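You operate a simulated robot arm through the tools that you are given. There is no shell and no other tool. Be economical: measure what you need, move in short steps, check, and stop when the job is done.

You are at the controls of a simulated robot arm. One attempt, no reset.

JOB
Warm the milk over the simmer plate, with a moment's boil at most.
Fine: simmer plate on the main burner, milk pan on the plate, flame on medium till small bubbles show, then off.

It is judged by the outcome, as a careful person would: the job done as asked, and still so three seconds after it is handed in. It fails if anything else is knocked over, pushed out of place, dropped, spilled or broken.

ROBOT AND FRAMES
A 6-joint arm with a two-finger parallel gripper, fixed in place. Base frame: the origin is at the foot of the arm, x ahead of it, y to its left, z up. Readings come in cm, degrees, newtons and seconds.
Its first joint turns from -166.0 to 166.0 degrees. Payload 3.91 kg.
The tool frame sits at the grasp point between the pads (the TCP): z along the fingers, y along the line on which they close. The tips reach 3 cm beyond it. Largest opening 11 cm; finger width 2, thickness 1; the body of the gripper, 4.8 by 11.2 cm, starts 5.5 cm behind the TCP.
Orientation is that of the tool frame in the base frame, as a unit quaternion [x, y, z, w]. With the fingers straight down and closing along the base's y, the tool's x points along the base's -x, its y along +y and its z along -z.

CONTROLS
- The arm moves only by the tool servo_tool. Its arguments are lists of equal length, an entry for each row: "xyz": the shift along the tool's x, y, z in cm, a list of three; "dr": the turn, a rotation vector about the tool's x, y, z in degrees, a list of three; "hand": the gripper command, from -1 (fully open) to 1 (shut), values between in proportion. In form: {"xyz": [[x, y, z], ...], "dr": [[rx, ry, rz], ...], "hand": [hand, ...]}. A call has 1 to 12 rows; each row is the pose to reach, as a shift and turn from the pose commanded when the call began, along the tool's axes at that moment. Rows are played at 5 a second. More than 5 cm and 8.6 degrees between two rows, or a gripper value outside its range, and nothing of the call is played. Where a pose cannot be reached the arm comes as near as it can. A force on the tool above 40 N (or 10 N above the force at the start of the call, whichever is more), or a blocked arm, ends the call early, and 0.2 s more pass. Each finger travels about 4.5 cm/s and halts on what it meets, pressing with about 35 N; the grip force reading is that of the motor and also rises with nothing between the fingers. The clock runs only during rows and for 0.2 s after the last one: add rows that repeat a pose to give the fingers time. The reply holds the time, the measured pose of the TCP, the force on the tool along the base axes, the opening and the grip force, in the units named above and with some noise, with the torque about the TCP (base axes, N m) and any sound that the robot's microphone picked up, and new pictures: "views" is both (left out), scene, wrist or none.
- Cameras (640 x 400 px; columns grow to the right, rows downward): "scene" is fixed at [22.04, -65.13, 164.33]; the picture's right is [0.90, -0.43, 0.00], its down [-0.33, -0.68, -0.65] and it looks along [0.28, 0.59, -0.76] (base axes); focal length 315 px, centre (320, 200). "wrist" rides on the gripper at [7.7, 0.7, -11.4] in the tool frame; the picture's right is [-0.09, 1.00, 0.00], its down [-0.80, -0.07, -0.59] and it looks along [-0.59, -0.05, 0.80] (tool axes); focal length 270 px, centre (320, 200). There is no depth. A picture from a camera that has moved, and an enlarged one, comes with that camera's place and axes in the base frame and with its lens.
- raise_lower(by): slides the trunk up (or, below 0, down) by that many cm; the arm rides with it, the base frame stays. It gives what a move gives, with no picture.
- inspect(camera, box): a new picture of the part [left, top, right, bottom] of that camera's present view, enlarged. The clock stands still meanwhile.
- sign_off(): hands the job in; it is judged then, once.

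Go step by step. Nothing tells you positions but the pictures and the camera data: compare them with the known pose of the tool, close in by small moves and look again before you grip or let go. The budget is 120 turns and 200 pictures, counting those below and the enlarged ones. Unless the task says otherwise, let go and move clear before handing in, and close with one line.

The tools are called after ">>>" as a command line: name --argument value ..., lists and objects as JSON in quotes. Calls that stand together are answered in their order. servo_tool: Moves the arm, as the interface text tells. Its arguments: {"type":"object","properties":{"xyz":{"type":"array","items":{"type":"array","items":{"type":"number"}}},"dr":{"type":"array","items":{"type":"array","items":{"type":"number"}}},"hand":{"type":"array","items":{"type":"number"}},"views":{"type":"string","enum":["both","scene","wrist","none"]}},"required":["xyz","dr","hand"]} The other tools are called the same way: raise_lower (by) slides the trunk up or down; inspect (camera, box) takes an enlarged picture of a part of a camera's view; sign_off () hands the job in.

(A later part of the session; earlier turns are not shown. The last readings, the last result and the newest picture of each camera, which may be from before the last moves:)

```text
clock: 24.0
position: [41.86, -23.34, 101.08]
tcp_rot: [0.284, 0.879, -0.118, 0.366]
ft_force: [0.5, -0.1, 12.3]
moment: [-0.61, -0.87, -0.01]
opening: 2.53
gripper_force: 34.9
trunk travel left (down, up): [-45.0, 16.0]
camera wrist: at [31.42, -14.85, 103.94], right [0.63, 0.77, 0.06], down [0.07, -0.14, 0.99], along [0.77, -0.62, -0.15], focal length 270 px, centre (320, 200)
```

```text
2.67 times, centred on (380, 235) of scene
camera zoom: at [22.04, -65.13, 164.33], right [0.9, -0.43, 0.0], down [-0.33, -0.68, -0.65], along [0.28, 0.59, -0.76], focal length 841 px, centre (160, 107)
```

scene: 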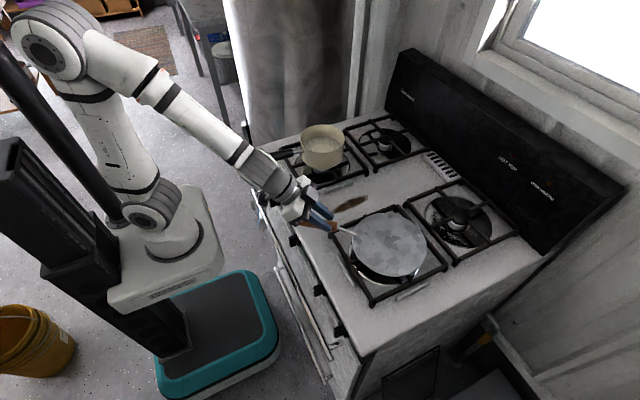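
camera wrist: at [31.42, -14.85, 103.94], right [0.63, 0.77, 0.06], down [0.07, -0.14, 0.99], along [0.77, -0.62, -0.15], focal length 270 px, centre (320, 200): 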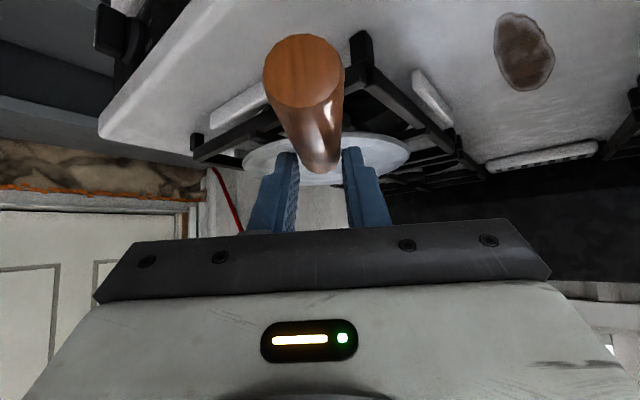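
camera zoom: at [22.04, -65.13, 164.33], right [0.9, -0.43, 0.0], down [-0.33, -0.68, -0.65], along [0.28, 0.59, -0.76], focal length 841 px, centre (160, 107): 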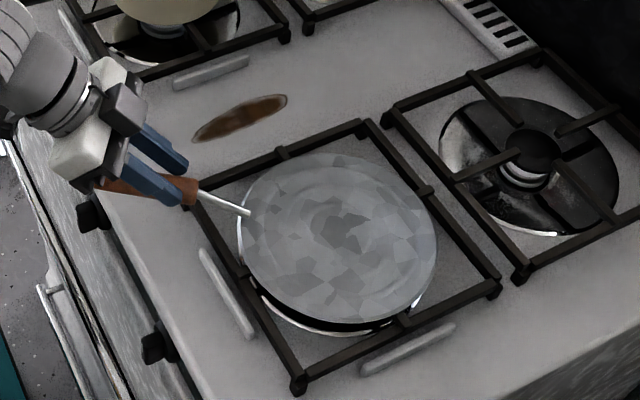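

The plate now rests on the grate (upward push of 12 N). I'll ease up 0.4 cm, open a little and withdraw along the fingers.

>>> servo_tool --xyz '[[-0.28, 0, -0.28], [-0.28, 0, -0.28], [-0.28, 0, -0.28], [-0.28, 0, -0.28]]' --dr '[[0, 0, 0], [0, 0, 0], [0, 0, 0], [0, 0, 0]]' --hand '[1, 0.4, 0.15, 0.15]' --views "both"

>>> inspect --camera "scene" --box '[280, 160, 480, 310]'

```text
clock: 25.0
position: [41.94, -23.2, 101.42]
tcp_rot: [0.284, 0.879, -0.118, 0.364]
ft_force: [-0.2, 0.6, -0.6]
moment: [0.0, 0.01, 0.01]
opening: 4.71
gripper_force: 0.2
trunk travel left (down, up): [-45.0, 16.0]
camera wrist: at [31.44, -14.9, 104.24], right [0.63, 0.77, 0.06], down [0.08, -0.14, 0.99], along [0.77, -0.62, -0.15], focal length 270 px, centre (320, 200)
```

scene: 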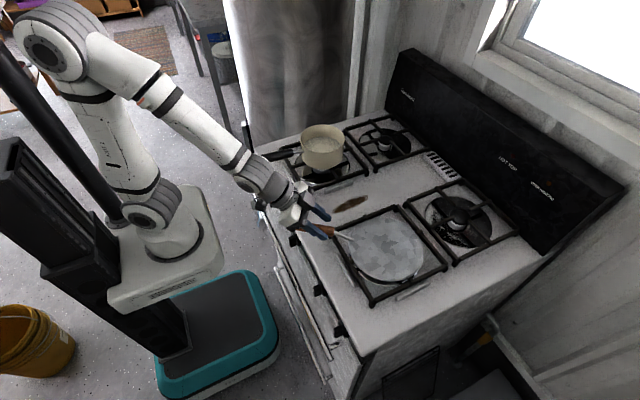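
wrist: 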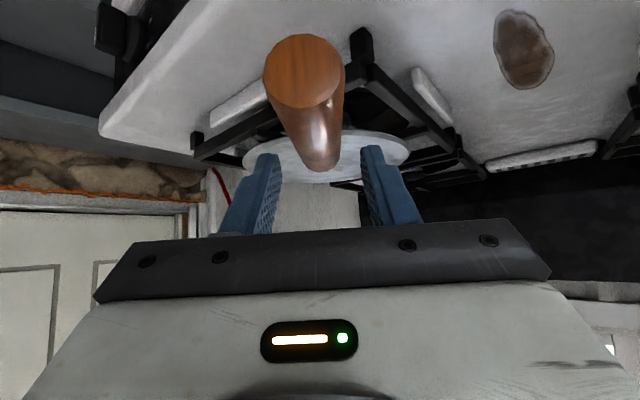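

```text
2.67 times, centred on (380, 235) of scene
camera zoom: at [22.04, -65.13, 164.33], right [0.9, -0.43, 0.0], down [-0.33, -0.68, -0.65], along [0.28, 0.59, -0.76], focal length 841 px, centre (160, 107)
```

zoom: 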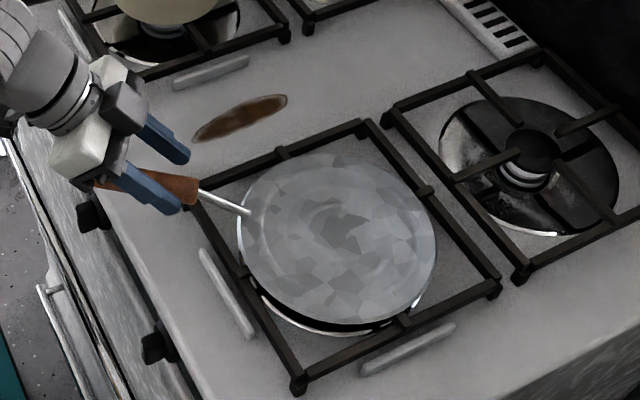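

The plate is set, flat and centred on the front-right grate. Before moving the milk I want to confirm that the MAIN knob feeds this burner, so I'm withdrawing and heading to that knob.

>>> servo_tool --xyz '[[-0.5, 0, -2.5], [-1.5, 0, -5], [-3, 0, -7.5], [-5, 0, -10], [-5, -3, -11], [-5, -3, -11]]' --dr '[[0, 0, 0], [0, 0, 0], [0, 0, 0], [0, 0, 0], [0, 0, 0], [0, 0, 0]]' --hand '[0.15, 0.15, 0.1, 0, 0, 0]' --views "none"

>>> servo_tool --xyz '[[0, 0, 0], [0, 0, 0], [0, 0, 0], [0, 0, 0], [0, 0, 0], [0, 0, 0], [0, 0, 0]]' --dr '[[0, 7.5, 0], [0, 15, 0], [0, 22.5, 0], [0, 30, 0], [0, 37.5, 0], [0, 45, 0], [0, 45, 0]]' --hand '[0, 0, 0, 0, 0, 0, 0]' --views "none"

```text
clock: 26.4
position: [36.64, -23.5, 112.86]
tcp_rot: [0.285, 0.879, -0.118, 0.364]
ft_force: [0.0, 1.0, 0.2]
moment: [-0.01, 0.01, -0.03]
opening: 5.5
gripper_force: 0.1
out of reach, approached as far as the arm can: row 2
trunk travel left (down, up): [-45.0, 16.0]
```

```text
clock: 28.0
position: [36.65, -23.36, 112.65]
tcp_rot: [0.307, 0.952, 0.0, 0.0]
ft_force: [-0.4, 1.3, -0.4]
moment: [-0.03, 0.02, -0.02]
opening: 5.5
gripper_force: 0.1
trunk travel left (down, up): [-45.0, 16.0]
```

>>> servo_tool --xyz '[[-0.3, -1.9, 0], [-0.6, -3.7, 0], [-0.9, -5.6, 0], [-1.2, -7.4, 0], [-1.5, -9.2, 0], [-1.8, -11, 0], [-2.1, -12.9, 0], [-2.4, -14.7, 0], [-2.7, -16.5, 0], [-3.0, -18.4, 0], [-3.3, -20.2, 0], [-3.6, -22, 0]]' --dr '[[0, 0, 8], [0, 0, 16], [0, 0, 24], [0, 0, 32], [0, 0, 40], [0, 0, 48], [0, 0, 56], [0, 0, 64], [0, 0, 72], [0, 0, 80], [0, 0, 88], [0, 0, 96]]' --hand '[0, 0, 0, 0, 0, 0, 0, 0, 0, 0, 0, 0]' --views "none"

>>> servo_tool --xyz '[[0, 0, 0], [0, 0, 0], [0, 0, 0], [0, 0, 0], [0, 0, 0], [0, 0, 0], [0, 0, 0]]' --dr '[[0, 0, 8], [0, 0, 16], [0, 0, 24], [0, 0, 32], [0, 0, 40], [0, 0, 48.2], [0, 0, 48.2]]' --hand '[0, 0, 0, 0, 0, 0, 0]' --views "scene"

```text
clock: 30.6
position: [26.66, -43.27, 112.63]
tcp_rot: [0.913, 0.408, 0.0, 0.0]
ft_force: [0.9, 1.1, 0.3]
moment: [0.0, 0.04, 0.02]
opening: 5.49
gripper_force: 0.1
trunk travel left (down, up): [-45.0, 16.0]
```

```text
clock: 32.2
position: [26.87, -43.3, 112.7]
tcp_rot: [1.0, -0.001, 0.001, 0.0]
ft_force: [-0.5, 0.0, 0.5]
moment: [0.02, 0.01, 0.02]
opening: 5.48
gripper_force: 0.0
trunk travel left (down, up): [-45.0, 16.0]
```

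scene: 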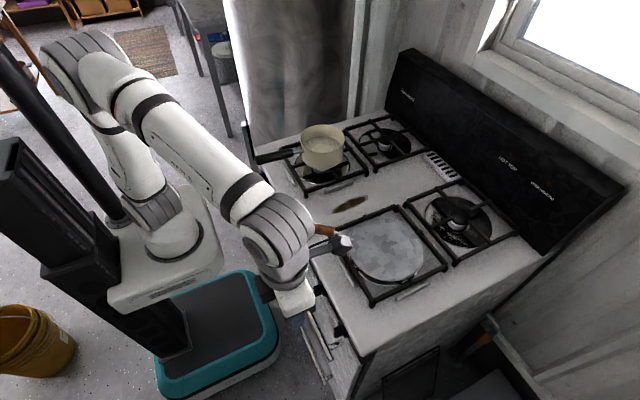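

The tool is flipped with the camera on the far side. Next I'm tilting the fingers to horizontal, facing the MAIN knob from in front.

>>> servo_tool --xyz '[[-0.5, 0, 1], [-1, 0, 2], [-1.5, 0, 3], [-2, 0, 5], [-3, 0, 7], [-3.5, 0, 9], [-4, 0, 11], [-4, 0, 13], [-4, 0, 15], [-4, 0, 17], [-4, 0, 18], [-4, 0, 18]]' --dr '[[0, 8, 0], [0, 16, 0], [0, 24, 0], [0, 32, 0], [0, 40, 0], [0, 48, 0], [0, 56, 0], [0, 64, 0], [0, 70, 0], [0, 75, 0], [0, 75, 0], [0, 75, 0]]' --hand '[0, 0, 0, 0, 0, 0, 0, 0, 0, 0, 0, 0]' --views "both"

```text
clock: 34.8
position: [22.9, -43.42, 94.64]
tcp_rot: [0.793, -0.001, 0.609, 0.001]
ft_force: [0.0, 0.6, -0.9]
moment: [-0.03, 0.01, 0.01]
opening: 5.49
gripper_force: 0.0
trunk travel left (down, up): [-45.0, 16.0]
camera wrist: at [13.91, -44.02, 105.29], right [-0.02, -1.0, -0.08], down [-0.78, 0.07, -0.62], along [0.62, 0.05, -0.78], focal length 270 px, centre (320, 200)
```

scene: 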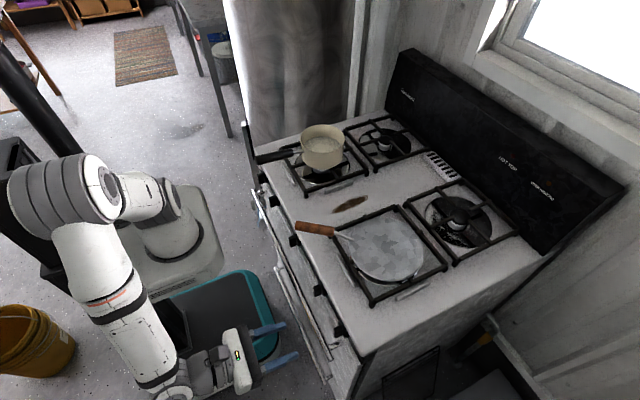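
wrist: 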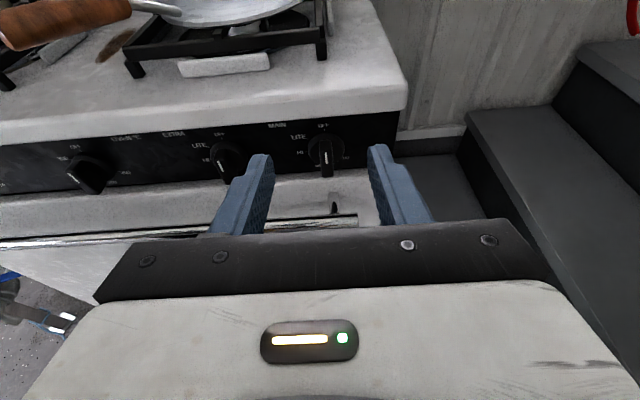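

Clear upright view now. I'll enlarge the MAIN knob.

>>> inspect --camera "wrist" --box '[260, 110, 400, 190]'

>>> inspect --camera "wrist" --box '[30, 110, 290, 210]'

```text
4.57 times, centred on (330, 150) of wrist
camera zoom: at [13.91, -44.02, 105.29], right [-0.02, -1.0, -0.08], down [-0.78, 0.07, -0.62], along [0.62, 0.05, -0.78], focal length 1236 px, centre (274, 429)
```

zoom: 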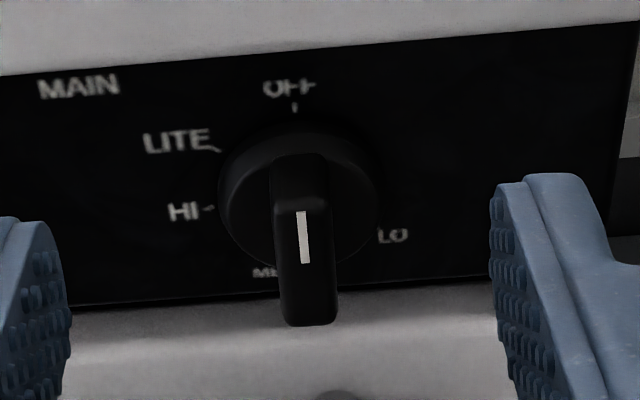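

```text
2.46 times, centred on (160, 160) of wrist
camera zoom: at [13.91, -44.02, 105.29], right [-0.02, -1.0, -0.08], down [-0.78, 0.07, -0.62], along [0.62, 0.05, -0.78], focal length 665 px, centre (714, 298)
```

zoom: 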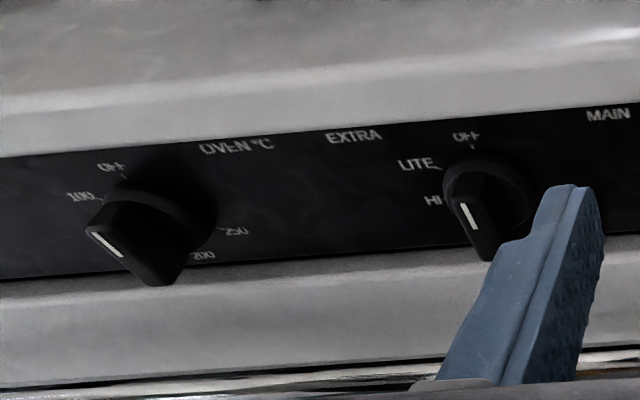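

MAIN is unambiguous: the pointer is at OFF, with LITE, HI, MED and LO following anticlockwise. The knob centre is about (34, -43.5, 86.3). I'm levelling the fingers in front of it.

>>> servo_tool --xyz '[[-2, 0, 1], [-4, 0, 2], [-6, 0, 3], [-7.5, 0, 4.1], [-7.5, 0, 4.1]]' --dr '[[0, 5, 0], [0, 10, 0], [0, 15, 0], [0, 15, 0], [0, 15, 0]]' --hand '[0, 0, 0, 0, 0]' --views "both"

>>> inspect --camera "wrist" --box '[220, 90, 420, 215]'

```text
clock: 36.0
position: [24.73, -43.18, 86.25]
tcp_rot: [0.707, -0.001, 0.707, 0.001]
ft_force: [0.2, 0.1, 0.3]
moment: [-0.01, 0.02, 0.0]
opening: 5.49
gripper_force: 0.1
trunk travel left (down, up): [-45.0, 16.0]
camera wrist: at [13.32, -43.94, 94.2], right [0.0, -1.0, -0.09], down [-0.59, 0.07, -0.8], along [0.8, 0.05, -0.59], focal length 270 px, centre (320, 200)
```

scene: 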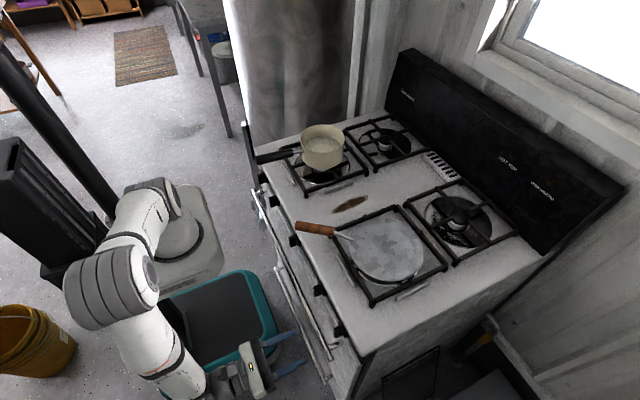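
wrist: 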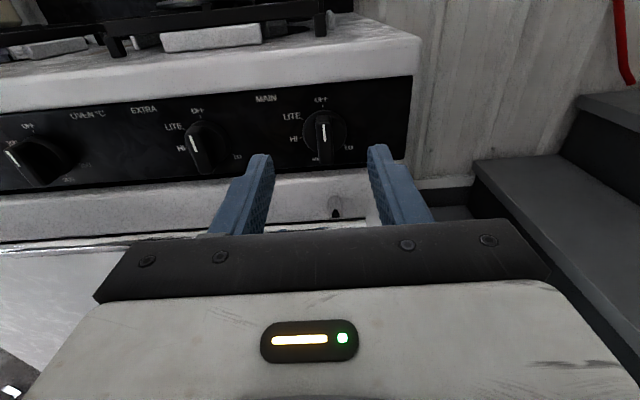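

```text
3.20 times, centred on (320, 152) of wrist
camera zoom: at [13.32, -43.94, 94.2], right [0.0, -1.0, -0.09], down [-0.59, 0.07, -0.8], along [0.8, 0.05, -0.59], focal length 865 px, centre (320, 352)
```

zoom: 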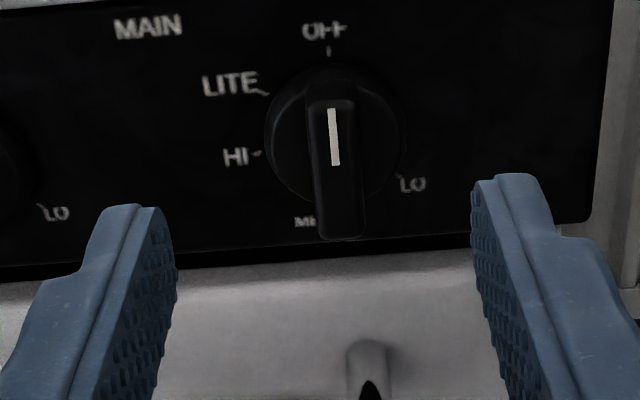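

Triangulating from two views gives the knob face at x≈36.5, z≈83.6, y≈-43.5, with the panel at x≈39. I'm moving in part way to check.

>>> servo_tool --xyz '[[-1.3, 0.15, 2], [-2.65, 0.3, 4], [-2.65, 0.3, 6], [-2.65, 0.3, 6]]' --dr '[[0, 0, 0], [0, 0, 0], [0, 0, 0], [0, 0, 0]]' --hand '[0, 0.3, 0.3, 0.3]' --views "both"

>>> inspect --camera "wrist" --box '[220, 60, 420, 185]'

>>> inspect --camera "scene" --box '[250, 280, 410, 380]'

```text
clock: 37.0
position: [30.68, -43.61, 83.7]
tcp_rot: [0.707, 0.0, 0.707, 0.0]
ft_force: [-0.3, 0.0, 0.4]
moment: [0.0, -0.01, -0.01]
opening: 3.87
gripper_force: 0.1
trunk travel left (down, up): [-45.0, 16.0]
camera wrist: at [19.45, -44.27, 91.59], right [0.0, -1.0, -0.09], down [-0.59, 0.07, -0.8], along [0.8, 0.05, -0.59], focal length 270 px, centre (320, 200)
```

scene: 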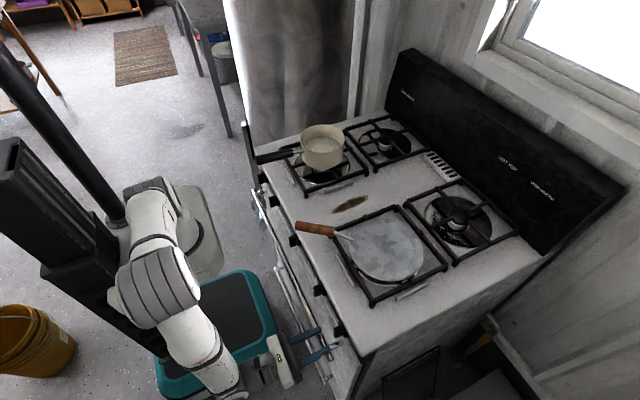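
wrist: 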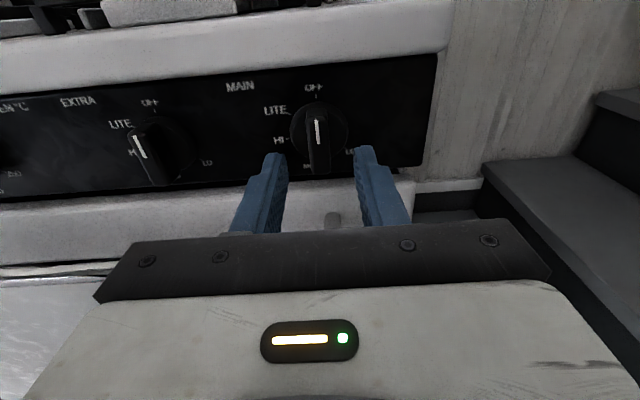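

```text
3.20 times, centred on (320, 122) of wrist
camera zoom: at [19.45, -44.27, 91.59], right [0.0, -1.0, -0.09], down [-0.59, 0.07, -0.8], along [0.8, 0.05, -0.59], focal length 865 px, centre (320, 448)
```

zoom: 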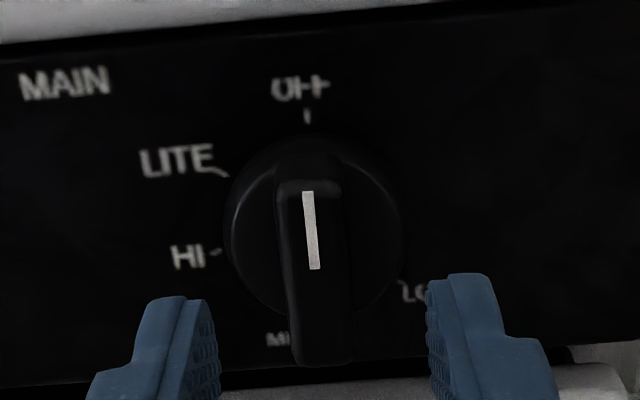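

```text
4.00 times, centred on (330, 330) of scene
camera zoom: at [22.04, -65.13, 164.33], right [0.9, -0.43, 0.0], down [-0.33, -0.68, -0.65], along [0.28, 0.59, -0.76], focal length 1262 px, centre (280, -320)
```

zoom: 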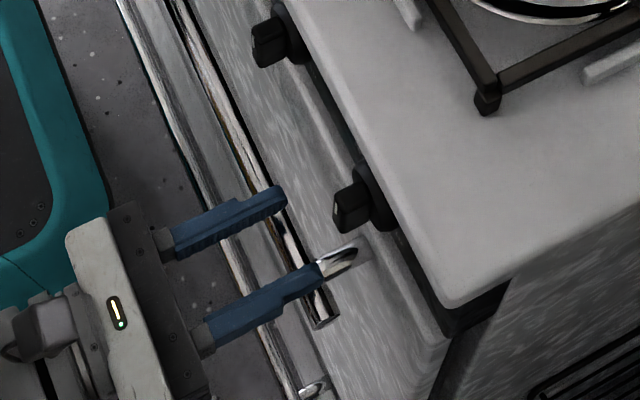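

Aligned with the knob. I'm advancing the last 4.2 cm so the pads straddle the ridge.

>>> servo_tool --xyz '[[0, 0, 1.5], [0, 0, 3], [0, 0, 4.2], [0, 0, 4.2]]' --dr '[[0, 0, 0], [0, 0, 0], [0, 0, 0], [0, 0, 0]]' --hand '[0.3, 0.3, 0.3, 0.3]' --views "wrist"

>>> inspect --camera "wrist" --box '[220, 60, 420, 185]'

>>> inspect --camera "scene" --box '[250, 280, 410, 380]'

```text
clock: 38.0
position: [34.97, -43.66, 83.82]
tcp_rot: [0.707, 0.0, 0.707, 0.0]
ft_force: [0.4, -0.3, 1.3]
moment: [-0.04, -0.04, 0.0]
opening: 3.86
gripper_force: 0.2
trunk travel left (down, up): [-45.0, 16.0]
camera wrist: at [23.55, -44.29, 91.63], right [0.0, -1.0, -0.09], down [-0.59, 0.07, -0.8], along [0.8, 0.05, -0.59], focal length 270 px, centre (320, 200)
```

wrist: 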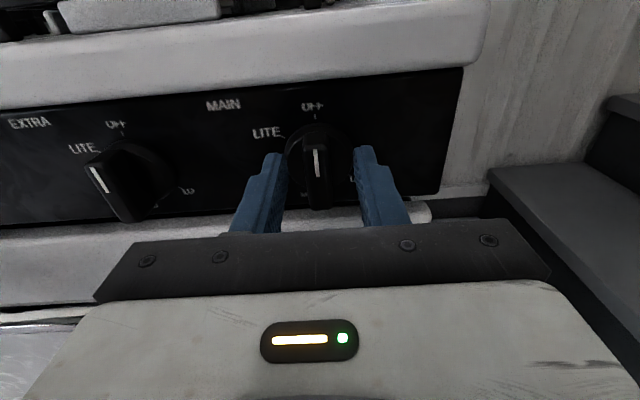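

```text
3.20 times, centred on (320, 122) of wrist
camera zoom: at [23.55, -44.29, 91.63], right [0.0, -1.0, -0.09], down [-0.59, 0.07, -0.8], along [0.8, 0.05, -0.59], focal length 865 px, centre (320, 448)
```

zoom: 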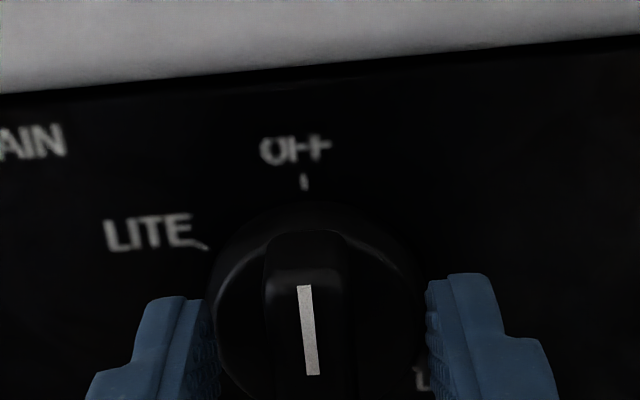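

```text
4.00 times, centred on (330, 330) of scene
camera zoom: at [22.04, -65.13, 164.33], right [0.9, -0.43, 0.0], down [-0.33, -0.68, -0.65], along [0.28, 0.59, -0.76], focal length 1262 px, centre (280, -320)
```

zoom: 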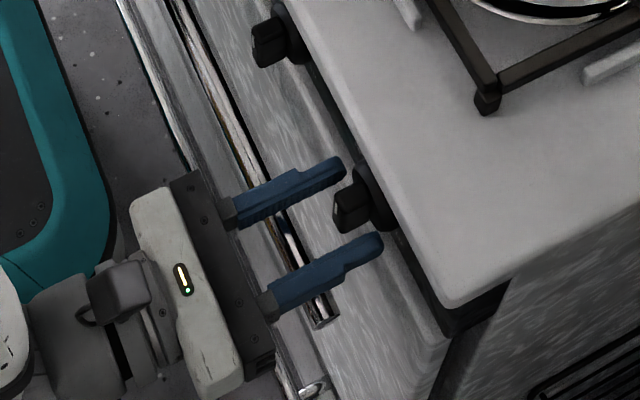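

The pads straddle the ridge nicely, so I'm closing on it.

>>> servo_tool --xyz '[[0, -0.2, 0.3], [0, -0.2, 0.3], [0, -0.2, 0.3], [0, -0.2, 0.3]]' --dr '[[0, 0, 0], [0, 0, 0], [0, 0, 0], [0, 0, 0]]' --hand '[0.5, 1, 1, 1]' --views "none"

>>> servo_tool --xyz '[[0, 0, 0], [0, 0, 0], [0, 0, 0]]' --dr '[[0, 0, -5], [0, 0, -10], [0, 0, -10]]' --hand '[1, 1, 1]' --views "wrist"

```text
clock: 39.0
position: [35.24, -43.42, 83.83]
tcp_rot: [0.707, 0.0, 0.707, 0.001]
ft_force: [3.9, -10.9, 2.8]
moment: [-0.05, 0.11, -0.12]
opening: 1.49
gripper_force: 44.4
trunk travel left (down, up): [-45.0, 16.0]
```

```text
clock: 39.8
position: [35.28, -43.52, 83.77]
tcp_rot: [0.704, 0.061, 0.705, 0.061]
ft_force: [3.4, -10.1, 1.4]
moment: [-0.06, -0.78, -0.02]
opening: 1.48
gripper_force: 44.7
trunk travel left (down, up): [-45.0, 16.0]
camera wrist: at [23.86, -42.73, 91.65], right [0.0, -1.0, 0.09], down [-0.59, -0.07, -0.8], along [0.8, -0.05, -0.59], focal length 270 px, centre (320, 200)
```

wrist: 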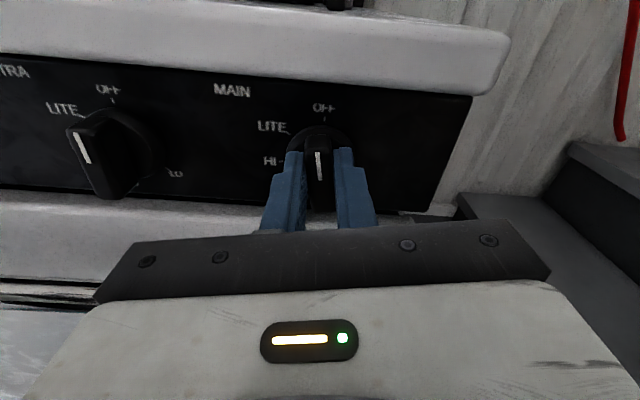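

It turns with the gripper and shows little resistance. I'm relieving the side force and turning on to LITE, about 58° anticlockwise from OFF.

>>> servo_tool --xyz '[[0, 0.2, 0], [0, 0.2, 0], [0, 0.2, 0], [0, 0.2, 0], [0, 0.2, 0], [0, 0.2, 0]]' --dr '[[0, 0, -8], [0, 0, -16], [0, 0, -24], [0, 0, -32], [0, 0, -40], [0, 0, -46]]' --hand '[1, 1, 1, 1, 1, 1]' --views "both"

>>> inspect --camera "wrist" --box '[220, 60, 420, 185]'

>>> inspect --camera "scene" --box '[310, 170, 530, 310]'

```text
clock: 41.0
position: [35.29, -43.1, 83.54]
tcp_rot: [0.645, 0.293, 0.645, 0.287]
ft_force: [-3.0, 7.3, -0.3]
moment: [0.03, -1.05, -0.01]
opening: 1.52
gripper_force: 45.0
trunk travel left (down, up): [-45.0, 16.0]
stopped in row 6: the force on the tool passed its limit (the readings are from after the stop); the commanded pose is now the measured one
camera wrist: at [23.85, -37.92, 89.44], right [0.01, -0.73, 0.69], down [-0.59, -0.56, -0.58], along [0.81, -0.4, -0.43], focal length 270 px, centre (320, 200)
```

scene: 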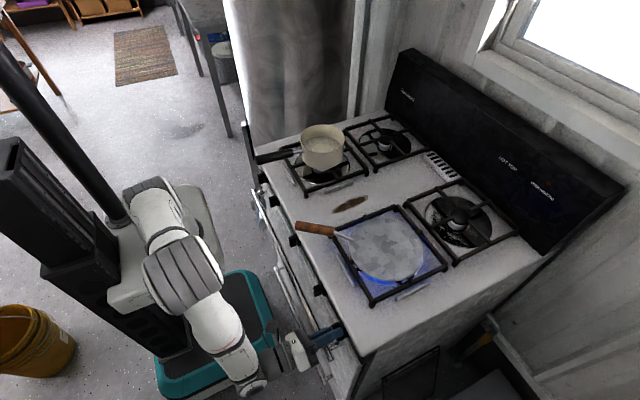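
wrist: 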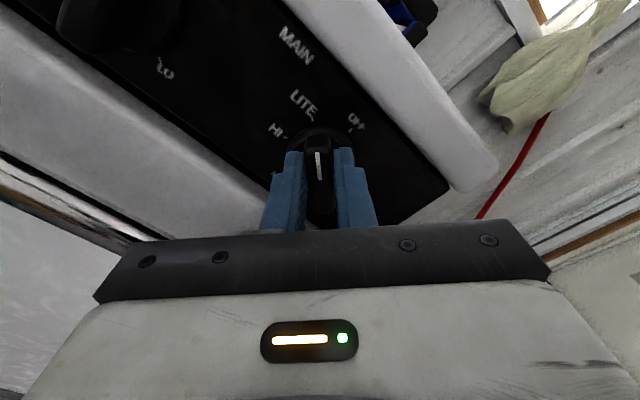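

```text
3.20 times, centred on (320, 122) of wrist
camera zoom: at [23.85, -37.92, 89.44], right [0.01, -0.73, 0.69], down [-0.59, -0.56, -0.58], along [0.81, -0.4, -0.43], focal length 865 px, centre (320, 448)
```

zoom: 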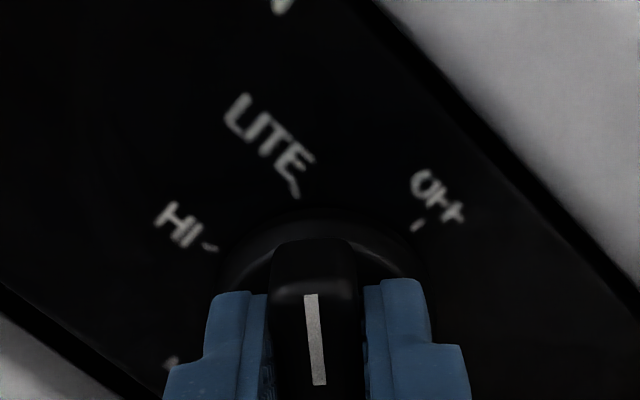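

```text
2.86 times, centred on (420, 240) of scene
camera zoom: at [22.04, -65.13, 164.33], right [0.9, -0.43, 0.0], down [-0.33, -0.68, -0.65], along [0.28, 0.59, -0.76], focal length 901 px, centre (34, 86)
```

zoom: 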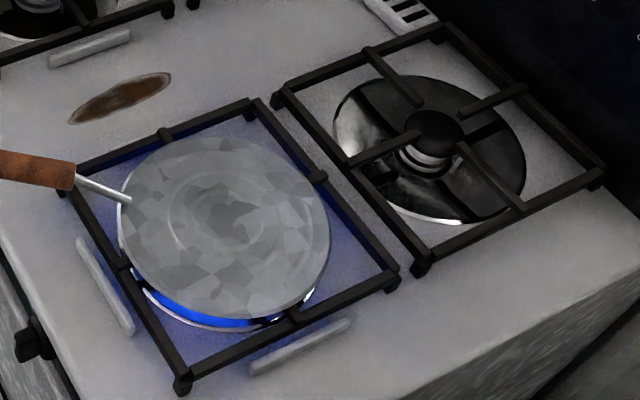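

The MAIN knob lights the front-right burner, so the plate's in the right place. I'm turning it back to OFF while I move the milk.

>>> servo_tool --xyz '[[-0.1, 0.2, 0], [-0.17, 0.43, 0], [-0.17, 0.43, 0], [-0.17, 0.43, 0], [-0.17, 0.43, 0], [-0.17, 0.43, 0], [-0.17, 0.43, 0]]' --dr '[[0, 0, 7], [0, 0, 15], [0, 0, 23], [0, 0, 31], [0, 0, 39], [0, 0, 47], [0, 0, 48.8]]' --hand '[1, 1, 1, 1, 1, 1, 1]' --views "both"

>>> inspect --camera "wrist" --box '[220, 60, 420, 185]'

```text
clock: 42.6
position: [35.22, -43.59, 83.76]
tcp_rot: [0.709, 0.001, 0.705, -0.004]
ft_force: [3.3, 26.6, -9.6]
moment: [-0.14, -0.61, -0.16]
opening: 1.5
gripper_force: 45.1
trunk travel left (down, up): [-45.0, 16.0]
camera wrist: at [23.92, -44.3, 91.72], right [0.01, -1.0, -0.09], down [-0.6, 0.07, -0.8], along [0.8, 0.06, -0.6], focal length 270 px, centre (320, 200)
```

scene: 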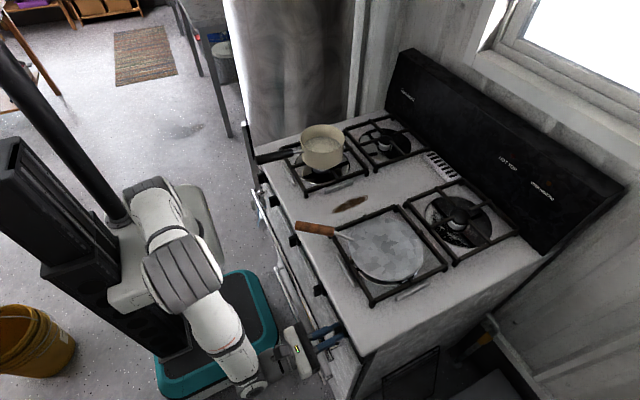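
wrist: 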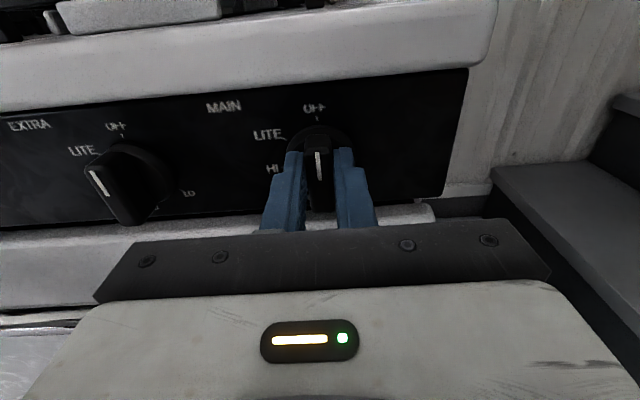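

```text
3.20 times, centred on (320, 122) of wrist
camera zoom: at [23.92, -44.3, 91.72], right [0.01, -1.0, -0.09], down [-0.6, 0.07, -0.8], along [0.8, 0.06, -0.6], focal length 865 px, centre (320, 448)
```

zoom: 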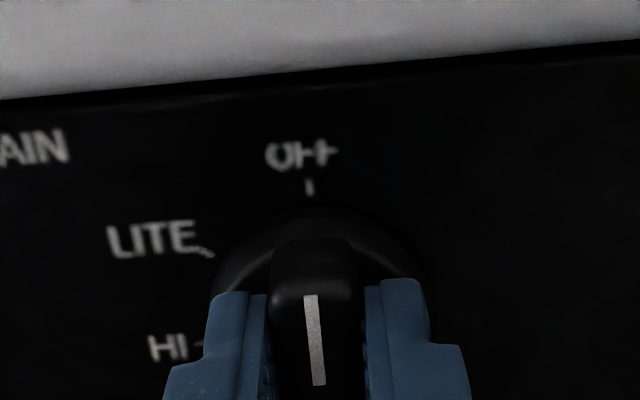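

It's back at OFF and the flame is out. I'm releasing and backing away.

>>> servo_tool --xyz '[[0, -0.15, 0], [0, -0.15, 0], [0, -0.15, -2], [0, -0.15, -5], [0, -0.15, -8], [0, -0.15, -11]]' --dr '[[0, 0, 0], [0, 0, 0], [0, 0, 0], [0, 0, 0], [0, 0, 0], [0, 0, 0]]' --hand '[0.5, 0.2, 0.2, 0.2, 0.2, 0.2]' --views "none"

>>> inspect --camera "scene" --box '[230, 100, 390, 200]'

>>> inspect --camera "wrist" --box '[220, 60, 420, 185]'

```text
clock: 44.0
position: [24.2, -43.78, 83.75]
tcp_rot: [0.708, 0.0, 0.706, -0.003]
ft_force: [0.8, 0.0, 0.9]
moment: [-0.01, -0.01, 0.01]
opening: 4.4
gripper_force: 0.0
trunk travel left (down, up): [-45.0, 16.0]
```

```text
4.00 times, centred on (310, 150) of scene
camera zoom: at [22.04, -65.13, 164.33], right [0.9, -0.43, 0.0], down [-0.33, -0.68, -0.65], along [0.28, 0.59, -0.76], focal length 1262 px, centre (360, 400)
```

zoom: 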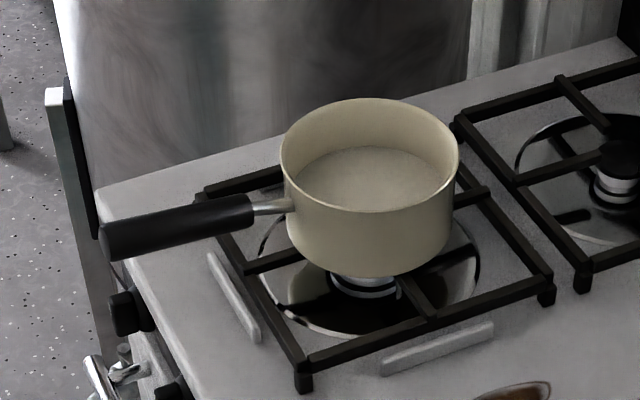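

```text
3.20 times, centred on (320, 122) of wrist
camera zoom: at [12.78, -44.55, 91.79], right [0.0, -1.0, -0.09], down [-0.6, 0.07, -0.8], along [0.8, 0.06, -0.59], focal length 865 px, centre (320, 448)
```

zoom: 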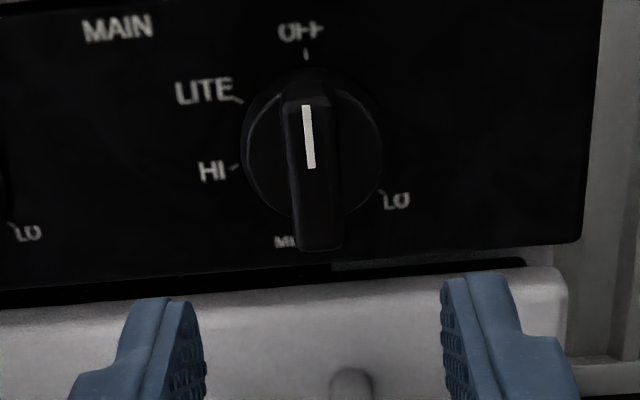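

Knob's at OFF and the view is clear. The pan's centre is around (54, 0.7), and its black handle runs along -x from about x=45 to x=34.5 at z≈105. I'm rising and untilting to 45° to approach it.

>>> servo_tool --xyz '[[2.7, -0.4, 0], [5.4, -0.8, 0], [8.1, -1.2, 0], [10.8, -1.6, 1], [13.5, -2, 2], [16.2, -3, 3], [18.9, -4, 4], [21.6, -5, 6], [24.3, -7, 8], [27, -9, 10], [29.7, -11, 11], [32, -13, 11]]' --dr '[[0, -4, 0], [0, -8, 0], [0, -12, 0], [0, -16, 0], [0, -20, 0], [0, -24, 0], [0, -28, 0], [0, -32, 0], [0, -36, 0], [0, -40, 0], [0, -45, 0], [0, -45, 0]]' --hand '[0.2, 0.2, 0.2, 0.2, 0.2, 0.2, 0.2, 0.2, 0.2, 0.2, 0.2, 0.2]' --views "none"

```text
clock: 46.6
position: [35.46, -30.57, 116.05]
tcp_rot: [0.925, 0.002, 0.381, -0.003]
ft_force: [-0.4, -0.4, -0.1]
moment: [-0.01, 0.01, -0.02]
opening: 4.44
gripper_force: 0.1
trunk travel left (down, up): [-45.0, 16.0]
```

>>> servo_tool --xyz '[[0.4, -4.5, 0.4], [0.9, -9, 0.9], [1.4, -13.5, 1.4], [1.8, -18, 1.8], [2.3, -22.5, 2.3], [2.7, -27, 2.7], [3.2, -31.3, 3.2], [3.2, -31.3, 3.2]]' --dr '[[0, 0, 0], [0, 0, 0], [0, 0, 0], [0, 0, 0], [0, 0, 0], [0, 0, 0], [0, 0, 0], [0, 0, 0]]' --hand '[0.2, 0.2, 0.2, 0.2, 0.2, 0.2, 0.2, 0.2]' --views "both"

```text
clock: 48.4
position: [39.44, -0.79, 115.55]
tcp_rot: [0.927, 0.002, 0.376, -0.004]
ft_force: [0.8, -0.1, 0.1]
moment: [0.02, -0.01, -0.01]
opening: 4.38
gripper_force: 0.1
out of reach, approached as far as the arm can: row 7, 8
trunk travel left (down, up): [-45.0, 16.0]
camera wrist: at [37.08, -1.58, 129.34], right [-0.06, -1.0, -0.07], down [-0.99, 0.07, -0.13], along [0.13, 0.06, -0.99], focal length 270 px, centre (320, 200)
```

scene: 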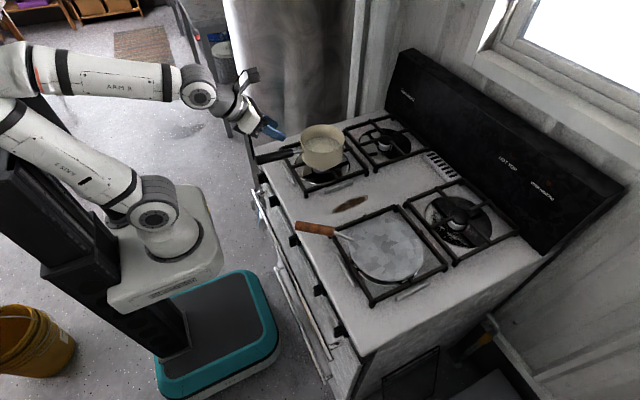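
wrist: 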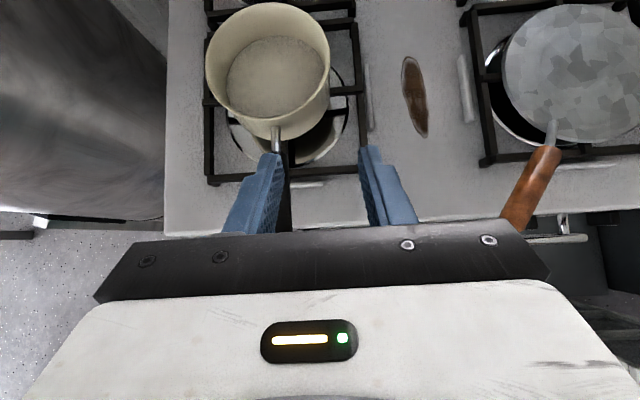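

This overhead view lets me triangulate again. The stove top is nearer z≈92, the pan centre is about (56, 4.7) with its rim at z≈103, and the handle is at y≈4.2, z≈101-103. The arm is folded near its limit here, so I'll raise the tool, then lower the trunk for more room.

>>> servo_tool --xyz '[[2, 0, -2], [4, 0, -4], [6, 0, -6], [8, 0, -8], [10, 0, -10], [10, 0, -10]]' --dr '[[0, 0, 0], [0, 0, 0], [0, 0, 0], [0, 0, 0], [0, 0, 0], [0, 0, 0]]' --hand '[0.2, 0.2, 0.2, 0.2, 0.2, 0.2]' --views "none"

>>> raise_lower --by -14

```text
clock: 49.8
position: [39.88, -1.55, 129.19]
tcp_rot: [0.928, 0.003, 0.373, -0.006]
ft_force: [0.8, 0.7, -0.3]
moment: [0.01, 0.0, -0.03]
opening: 4.4
gripper_force: 0.0
out of reach, approached as far as the arm can: row 3, 4, 5, 6
trunk travel left (down, up): [-45.0, 16.0]
```

```text
clock: 51.5
position: [42.08, -1.69, 112.34]
tcp_rot: [0.942, 0.001, 0.336, -0.01]
ft_force: [0.6, 0.6, 0.8]
moment: [0.02, 0.0, -0.01]
opening: 4.41
gripper_force: 0.1
trunk travel left (down, up): [-31.0, 30.0]
```

>>> servo_tool --xyz '[[-0.2, -2, 0], [-0.4, -4, 0], [-0.6, -5.9, 0], [-0.6, -5.9, 0]]' --dr '[[0, 2, 0], [0, 4, 0], [0, 6, 0], [0, 6, 0]]' --hand '[0.2, 0.2, 0.2, 0.2]' --views "both"

```text
clock: 52.2
position: [42.69, -1.61, 110.08]
tcp_rot: [0.937, -0.002, 0.349, -0.011]
ft_force: [-0.3, -0.1, 0.2]
moment: [0.0, -0.01, 0.01]
opening: 4.4
gripper_force: 0.0
out of reach, approached as far as the arm can: row 1, 2, 3
trunk travel left (down, up): [-31.0, 30.0]
stopped in row 3: the arm was blocked; the commanded pose is now the measured one
camera wrist: at [41.12, -2.62, 123.98], right [-0.06, -0.99, -0.08], down [-0.99, 0.07, -0.07], along [0.08, 0.07, -0.99], focal length 270 px, centre (320, 200)
```

scene: 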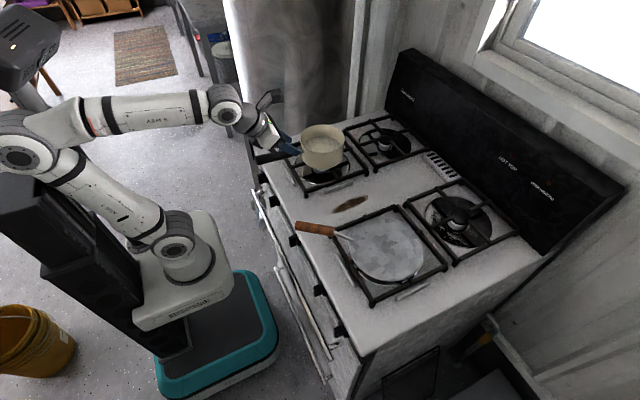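
wrist: 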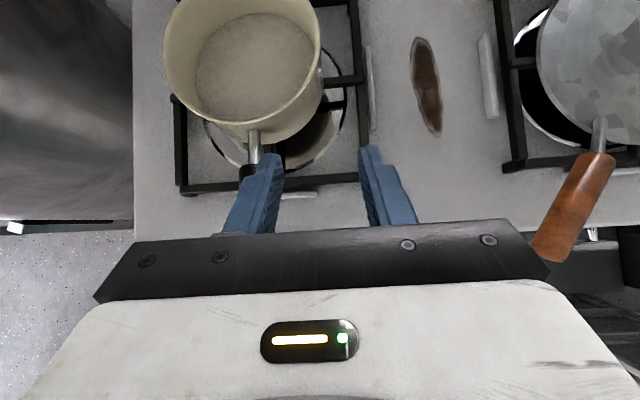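

The arm got blocked, probably the elbow against the mast behind it, so lowering was the wrong way. I'm restoring the trunk and using a gentler tilt instead.

>>> raise_lower --by 14

>>> servo_tool --xyz '[[1, -1.5, 1], [2, -3, 2], [3, -4.5, 3], [3, -5.9, 4], [3, -5.9, 5], [3, -5.9, 5]]' --dr '[[0, -2, 0], [0, -4, 0], [0, -6, 0], [0, -6, 0], [0, -6, 0], [0, -6, 0]]' --hand '[0.1, 0.1, 0.1, 0.1, 0.1, 0.1]' --views "wrist"

```text
clock: 53.9
position: [42.57, -1.63, 124.53]
tcp_rot: [0.936, -0.002, 0.352, -0.011]
ft_force: [0.5, 1.0, -0.7]
moment: [0.01, -0.01, -0.01]
opening: 4.43
gripper_force: 0.1
trunk travel left (down, up): [-45.0, 16.0]
```

```text
clock: 55.2
position: [48.08, -1.87, 121.97]
tcp_rot: [0.953, 0.0, 0.303, -0.013]
ft_force: [-0.5, 0.1, 0.2]
moment: [0.04, 0.02, 0.0]
opening: 4.93
gripper_force: 0.0
out of reach, approached as far as the arm can: row 1, 2, 3, 4, 5, 6
trunk travel left (down, up): [-45.0, 16.0]
camera wrist: at [47.82, -2.86, 135.95], right [-0.06, -1.0, -0.08], down [-1.0, 0.06, 0.03], along [-0.02, 0.08, -1.0], focal length 270 px, centre (320, 200)
```

wrist: 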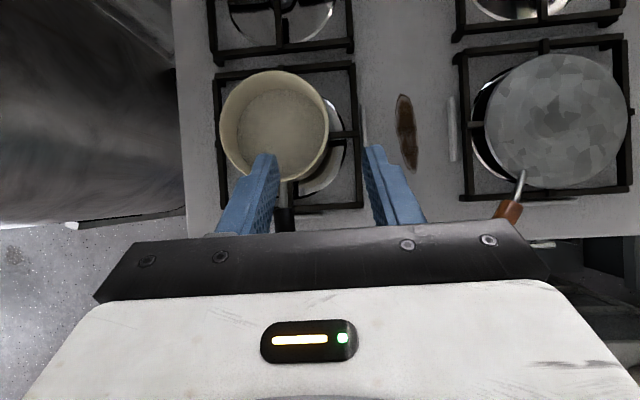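

The y limit comes from the wrist joint in this flipped orientation, so I'm unwinding the tool 180° about its axis. This overhead view puts the pan centre at (56.5, 4.7) and the plate at (56, -33.5), nicely centred on its grate.

>>> servo_tool --xyz '[[0, 0, 0], [0, 0, 0], [0, 0, 0], [0, 0, 0], [0, 0, 0], [0, 0, 0], [0, 0, 0], [0, 0, 0], [0, 0, 0], [0, 0, 0], [0, 0, 0], [0, 0, 0]]' --dr '[[0, 0, -8], [0, 0, -16], [0, 0, -24], [0, 0, -32], [0, 0, -40], [0, 0, -48], [0, 0, -56], [0, 0, -64], [0, 0, -72], [0, 0, -80], [0, 0, -88], [0, 0, -96]]' --hand '[0, 0, 0, 0, 0, 0, 0, 0, 0, 0, 0, 0]' --views "none"

>>> servo_tool --xyz '[[0, 0, 0], [0, 0, 0], [0, 0, 0], [0, 0, 0], [0, 0, 0], [0, 0, 0], [0, 0, 0], [0, 0, 0], [0, 0, 0], [0, 0, 0], [0, 0, 0], [0, 0, 0]]' --dr '[[0, 0, -8], [0, 0, -16], [0, 0, -24], [0, 0, -32], [0, 0, -40], [0, 0, -48], [0, 0, -56], [0, 0, -64], [0, 0, -72], [0, 0, -80], [0, 0, -84], [0, 0, -84]]' --hand '[0, 0, 0, 0, 0, 0, 0, 0, 0, 0, 0, 0]' --views "none"

```text
clock: 57.9
position: [48.03, -1.64, 122.17]
tcp_rot: [0.639, 0.708, 0.208, 0.217]
ft_force: [-1.0, 0.2, 0.3]
moment: [-0.05, 0.01, -0.01]
opening: 5.5
gripper_force: 0.1
trunk travel left (down, up): [-45.0, 16.0]
```

```text
clock: 60.5
position: [47.93, -1.74, 122.25]
tcp_rot: [0.0, 0.953, 0.011, 0.301]
ft_force: [0.4, 0.4, -0.1]
moment: [0.0, 0.0, -0.01]
opening: 5.5
gripper_force: 0.0
trunk travel left (down, up): [-45.0, 16.0]
```

>>> servo_tool --xyz '[[2, 1.5, 1], [4, 3, 2], [6, 4.5, 3.5], [8, 6, 5], [9, 6, 5.9], [9, 6, 5.9]]' --dr '[[0, -2, 0], [0, -4, 0], [0, -6, 0], [0, -8, 0], [0, -8, 0], [0, -8, 0]]' --hand '[0, 0, 0, 0, 0, 0]' --views "both"

```text
clock: 61.9
position: [44.01, 4.28, 112.36]
tcp_rot: [0.003, 0.93, 0.011, 0.367]
ft_force: [0.4, 0.0, -0.4]
moment: [0.0, -0.02, -0.01]
opening: 5.49
gripper_force: 0.0
trunk travel left (down, up): [-45.0, 16.0]
camera wrist: at [30.55, 4.95, 115.66], right [0.06, 0.99, 0.08], down [0.18, -0.09, 0.98], along [0.98, -0.05, -0.18], focal length 270 px, centre (320, 200)
```

scene: 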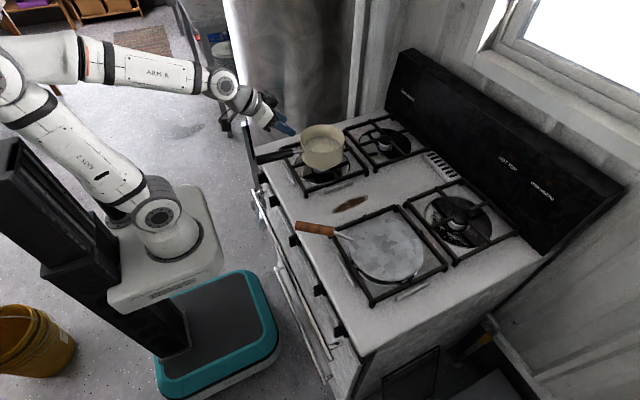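
wrist: 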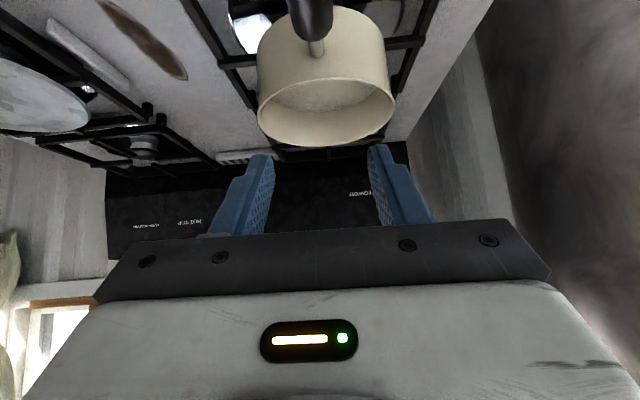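

The handle's black grip starts at x≈46, y≈4.6, z≈102. I'm descending straight down to straddle it.

>>> servo_tool --xyz '[[1.7, 0.3, 2], [3.4, 0.3, 4], [5.1, 0.3, 6], [6.3, 0.3, 7.4], [6.3, 0.3, 7.4]]' --dr '[[0, 0, 0], [0, 0, 0], [0, 0, 0], [0, 0, 0], [0, 0, 0]]' --hand '[0, 0, 0, 0, 0]' --views "both"

>>> inspect --camera "scene" --box '[230, 100, 390, 200]'

```text
clock: 63.0
position: [44.77, 5.11, 102.79]
tcp_rot: [0.002, 0.931, 0.01, 0.366]
ft_force: [0.0, -1.0, -0.2]
moment: [-0.01, 0.0, 0.01]
opening: 5.51
gripper_force: 0.1
out of reach, approached as far as the arm can: row 4, 5
trunk travel left (down, up): [-45.0, 16.0]
camera wrist: at [31.31, 5.83, 106.05], right [0.06, 0.99, 0.08], down [0.18, -0.09, 0.98], along [0.98, -0.05, -0.19], focal length 270 px, centre (320, 200)
```

scene: 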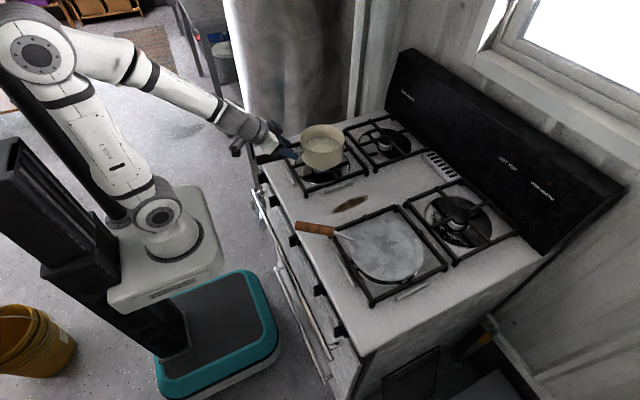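
wrist: 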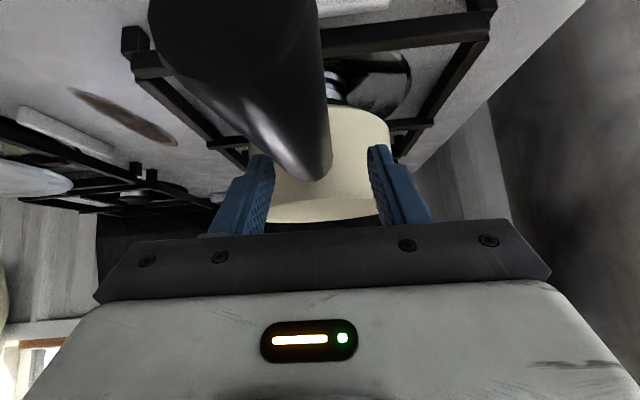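

```text
4.00 times, centred on (310, 150) of scene
camera zoom: at [22.04, -65.13, 164.33], right [0.9, -0.43, 0.0], down [-0.33, -0.68, -0.65], along [0.28, 0.59, -0.76], focal length 1262 px, centre (360, 400)
```

zoom: 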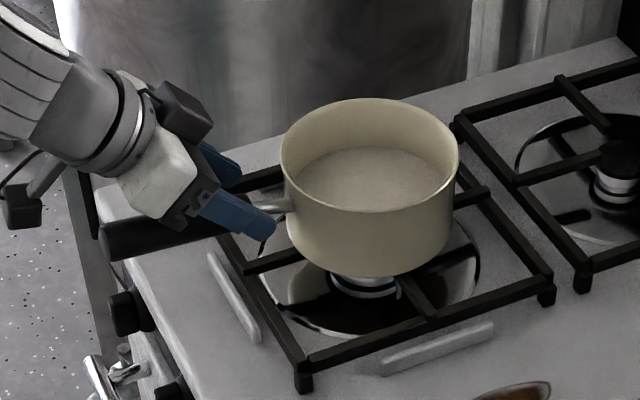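

The reach limit left me 0.8 cm high and 0.5 cm to the left of the handle axis (y≈4.5, z≈102). Easing the tilt a little should let me get lower.

>>> servo_tool --xyz '[[0, -0.5, 0], [0.3, -0.5, 0.4], [0.6, -0.5, 0.8], [0.6, -0.5, 0.8]]' --dr '[[0, 3, 0], [0, 6, 0], [0, 6, 0], [0, 6, 0]]' --hand '[0, 0, 0, 0]' --views "wrist"

>>> inspect --camera "scene" --box '[230, 100, 390, 200]'

```text
clock: 64.0
position: [44.8, 4.58, 101.87]
tcp_rot: [0.003, 0.948, 0.01, 0.318]
ft_force: [-0.3, -1.2, 0.6]
moment: [-0.03, 0.01, 0.0]
opening: 5.51
gripper_force: 0.2
out of reach, approached as far as the arm can: row 2, 3
trunk travel left (down, up): [-45.0, 16.0]
camera wrist: at [31.87, 5.14, 106.47], right [0.07, 0.99, 0.07], down [0.28, -0.09, 0.96], along [0.96, -0.04, -0.29], focal length 270 px, centre (320, 200)
```

wrist: 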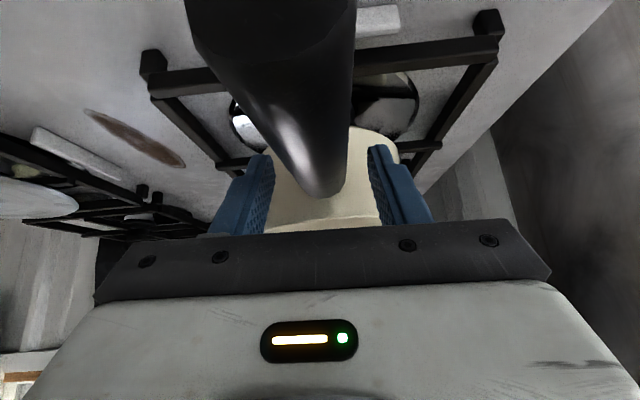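

```text
4.00 times, centred on (310, 150) of scene
camera zoom: at [22.04, -65.13, 164.33], right [0.9, -0.43, 0.0], down [-0.33, -0.68, -0.65], along [0.28, 0.59, -0.76], focal length 1262 px, centre (360, 400)
```

zoom: 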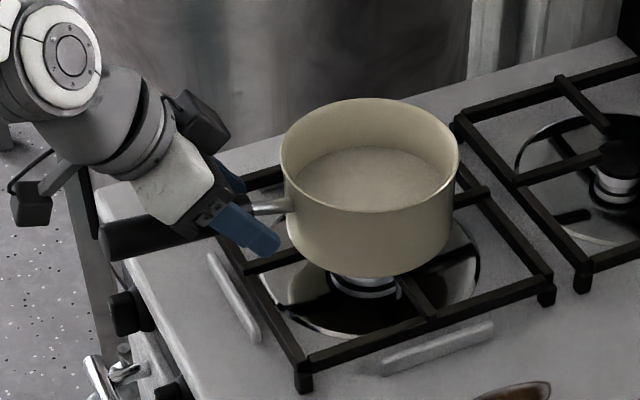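

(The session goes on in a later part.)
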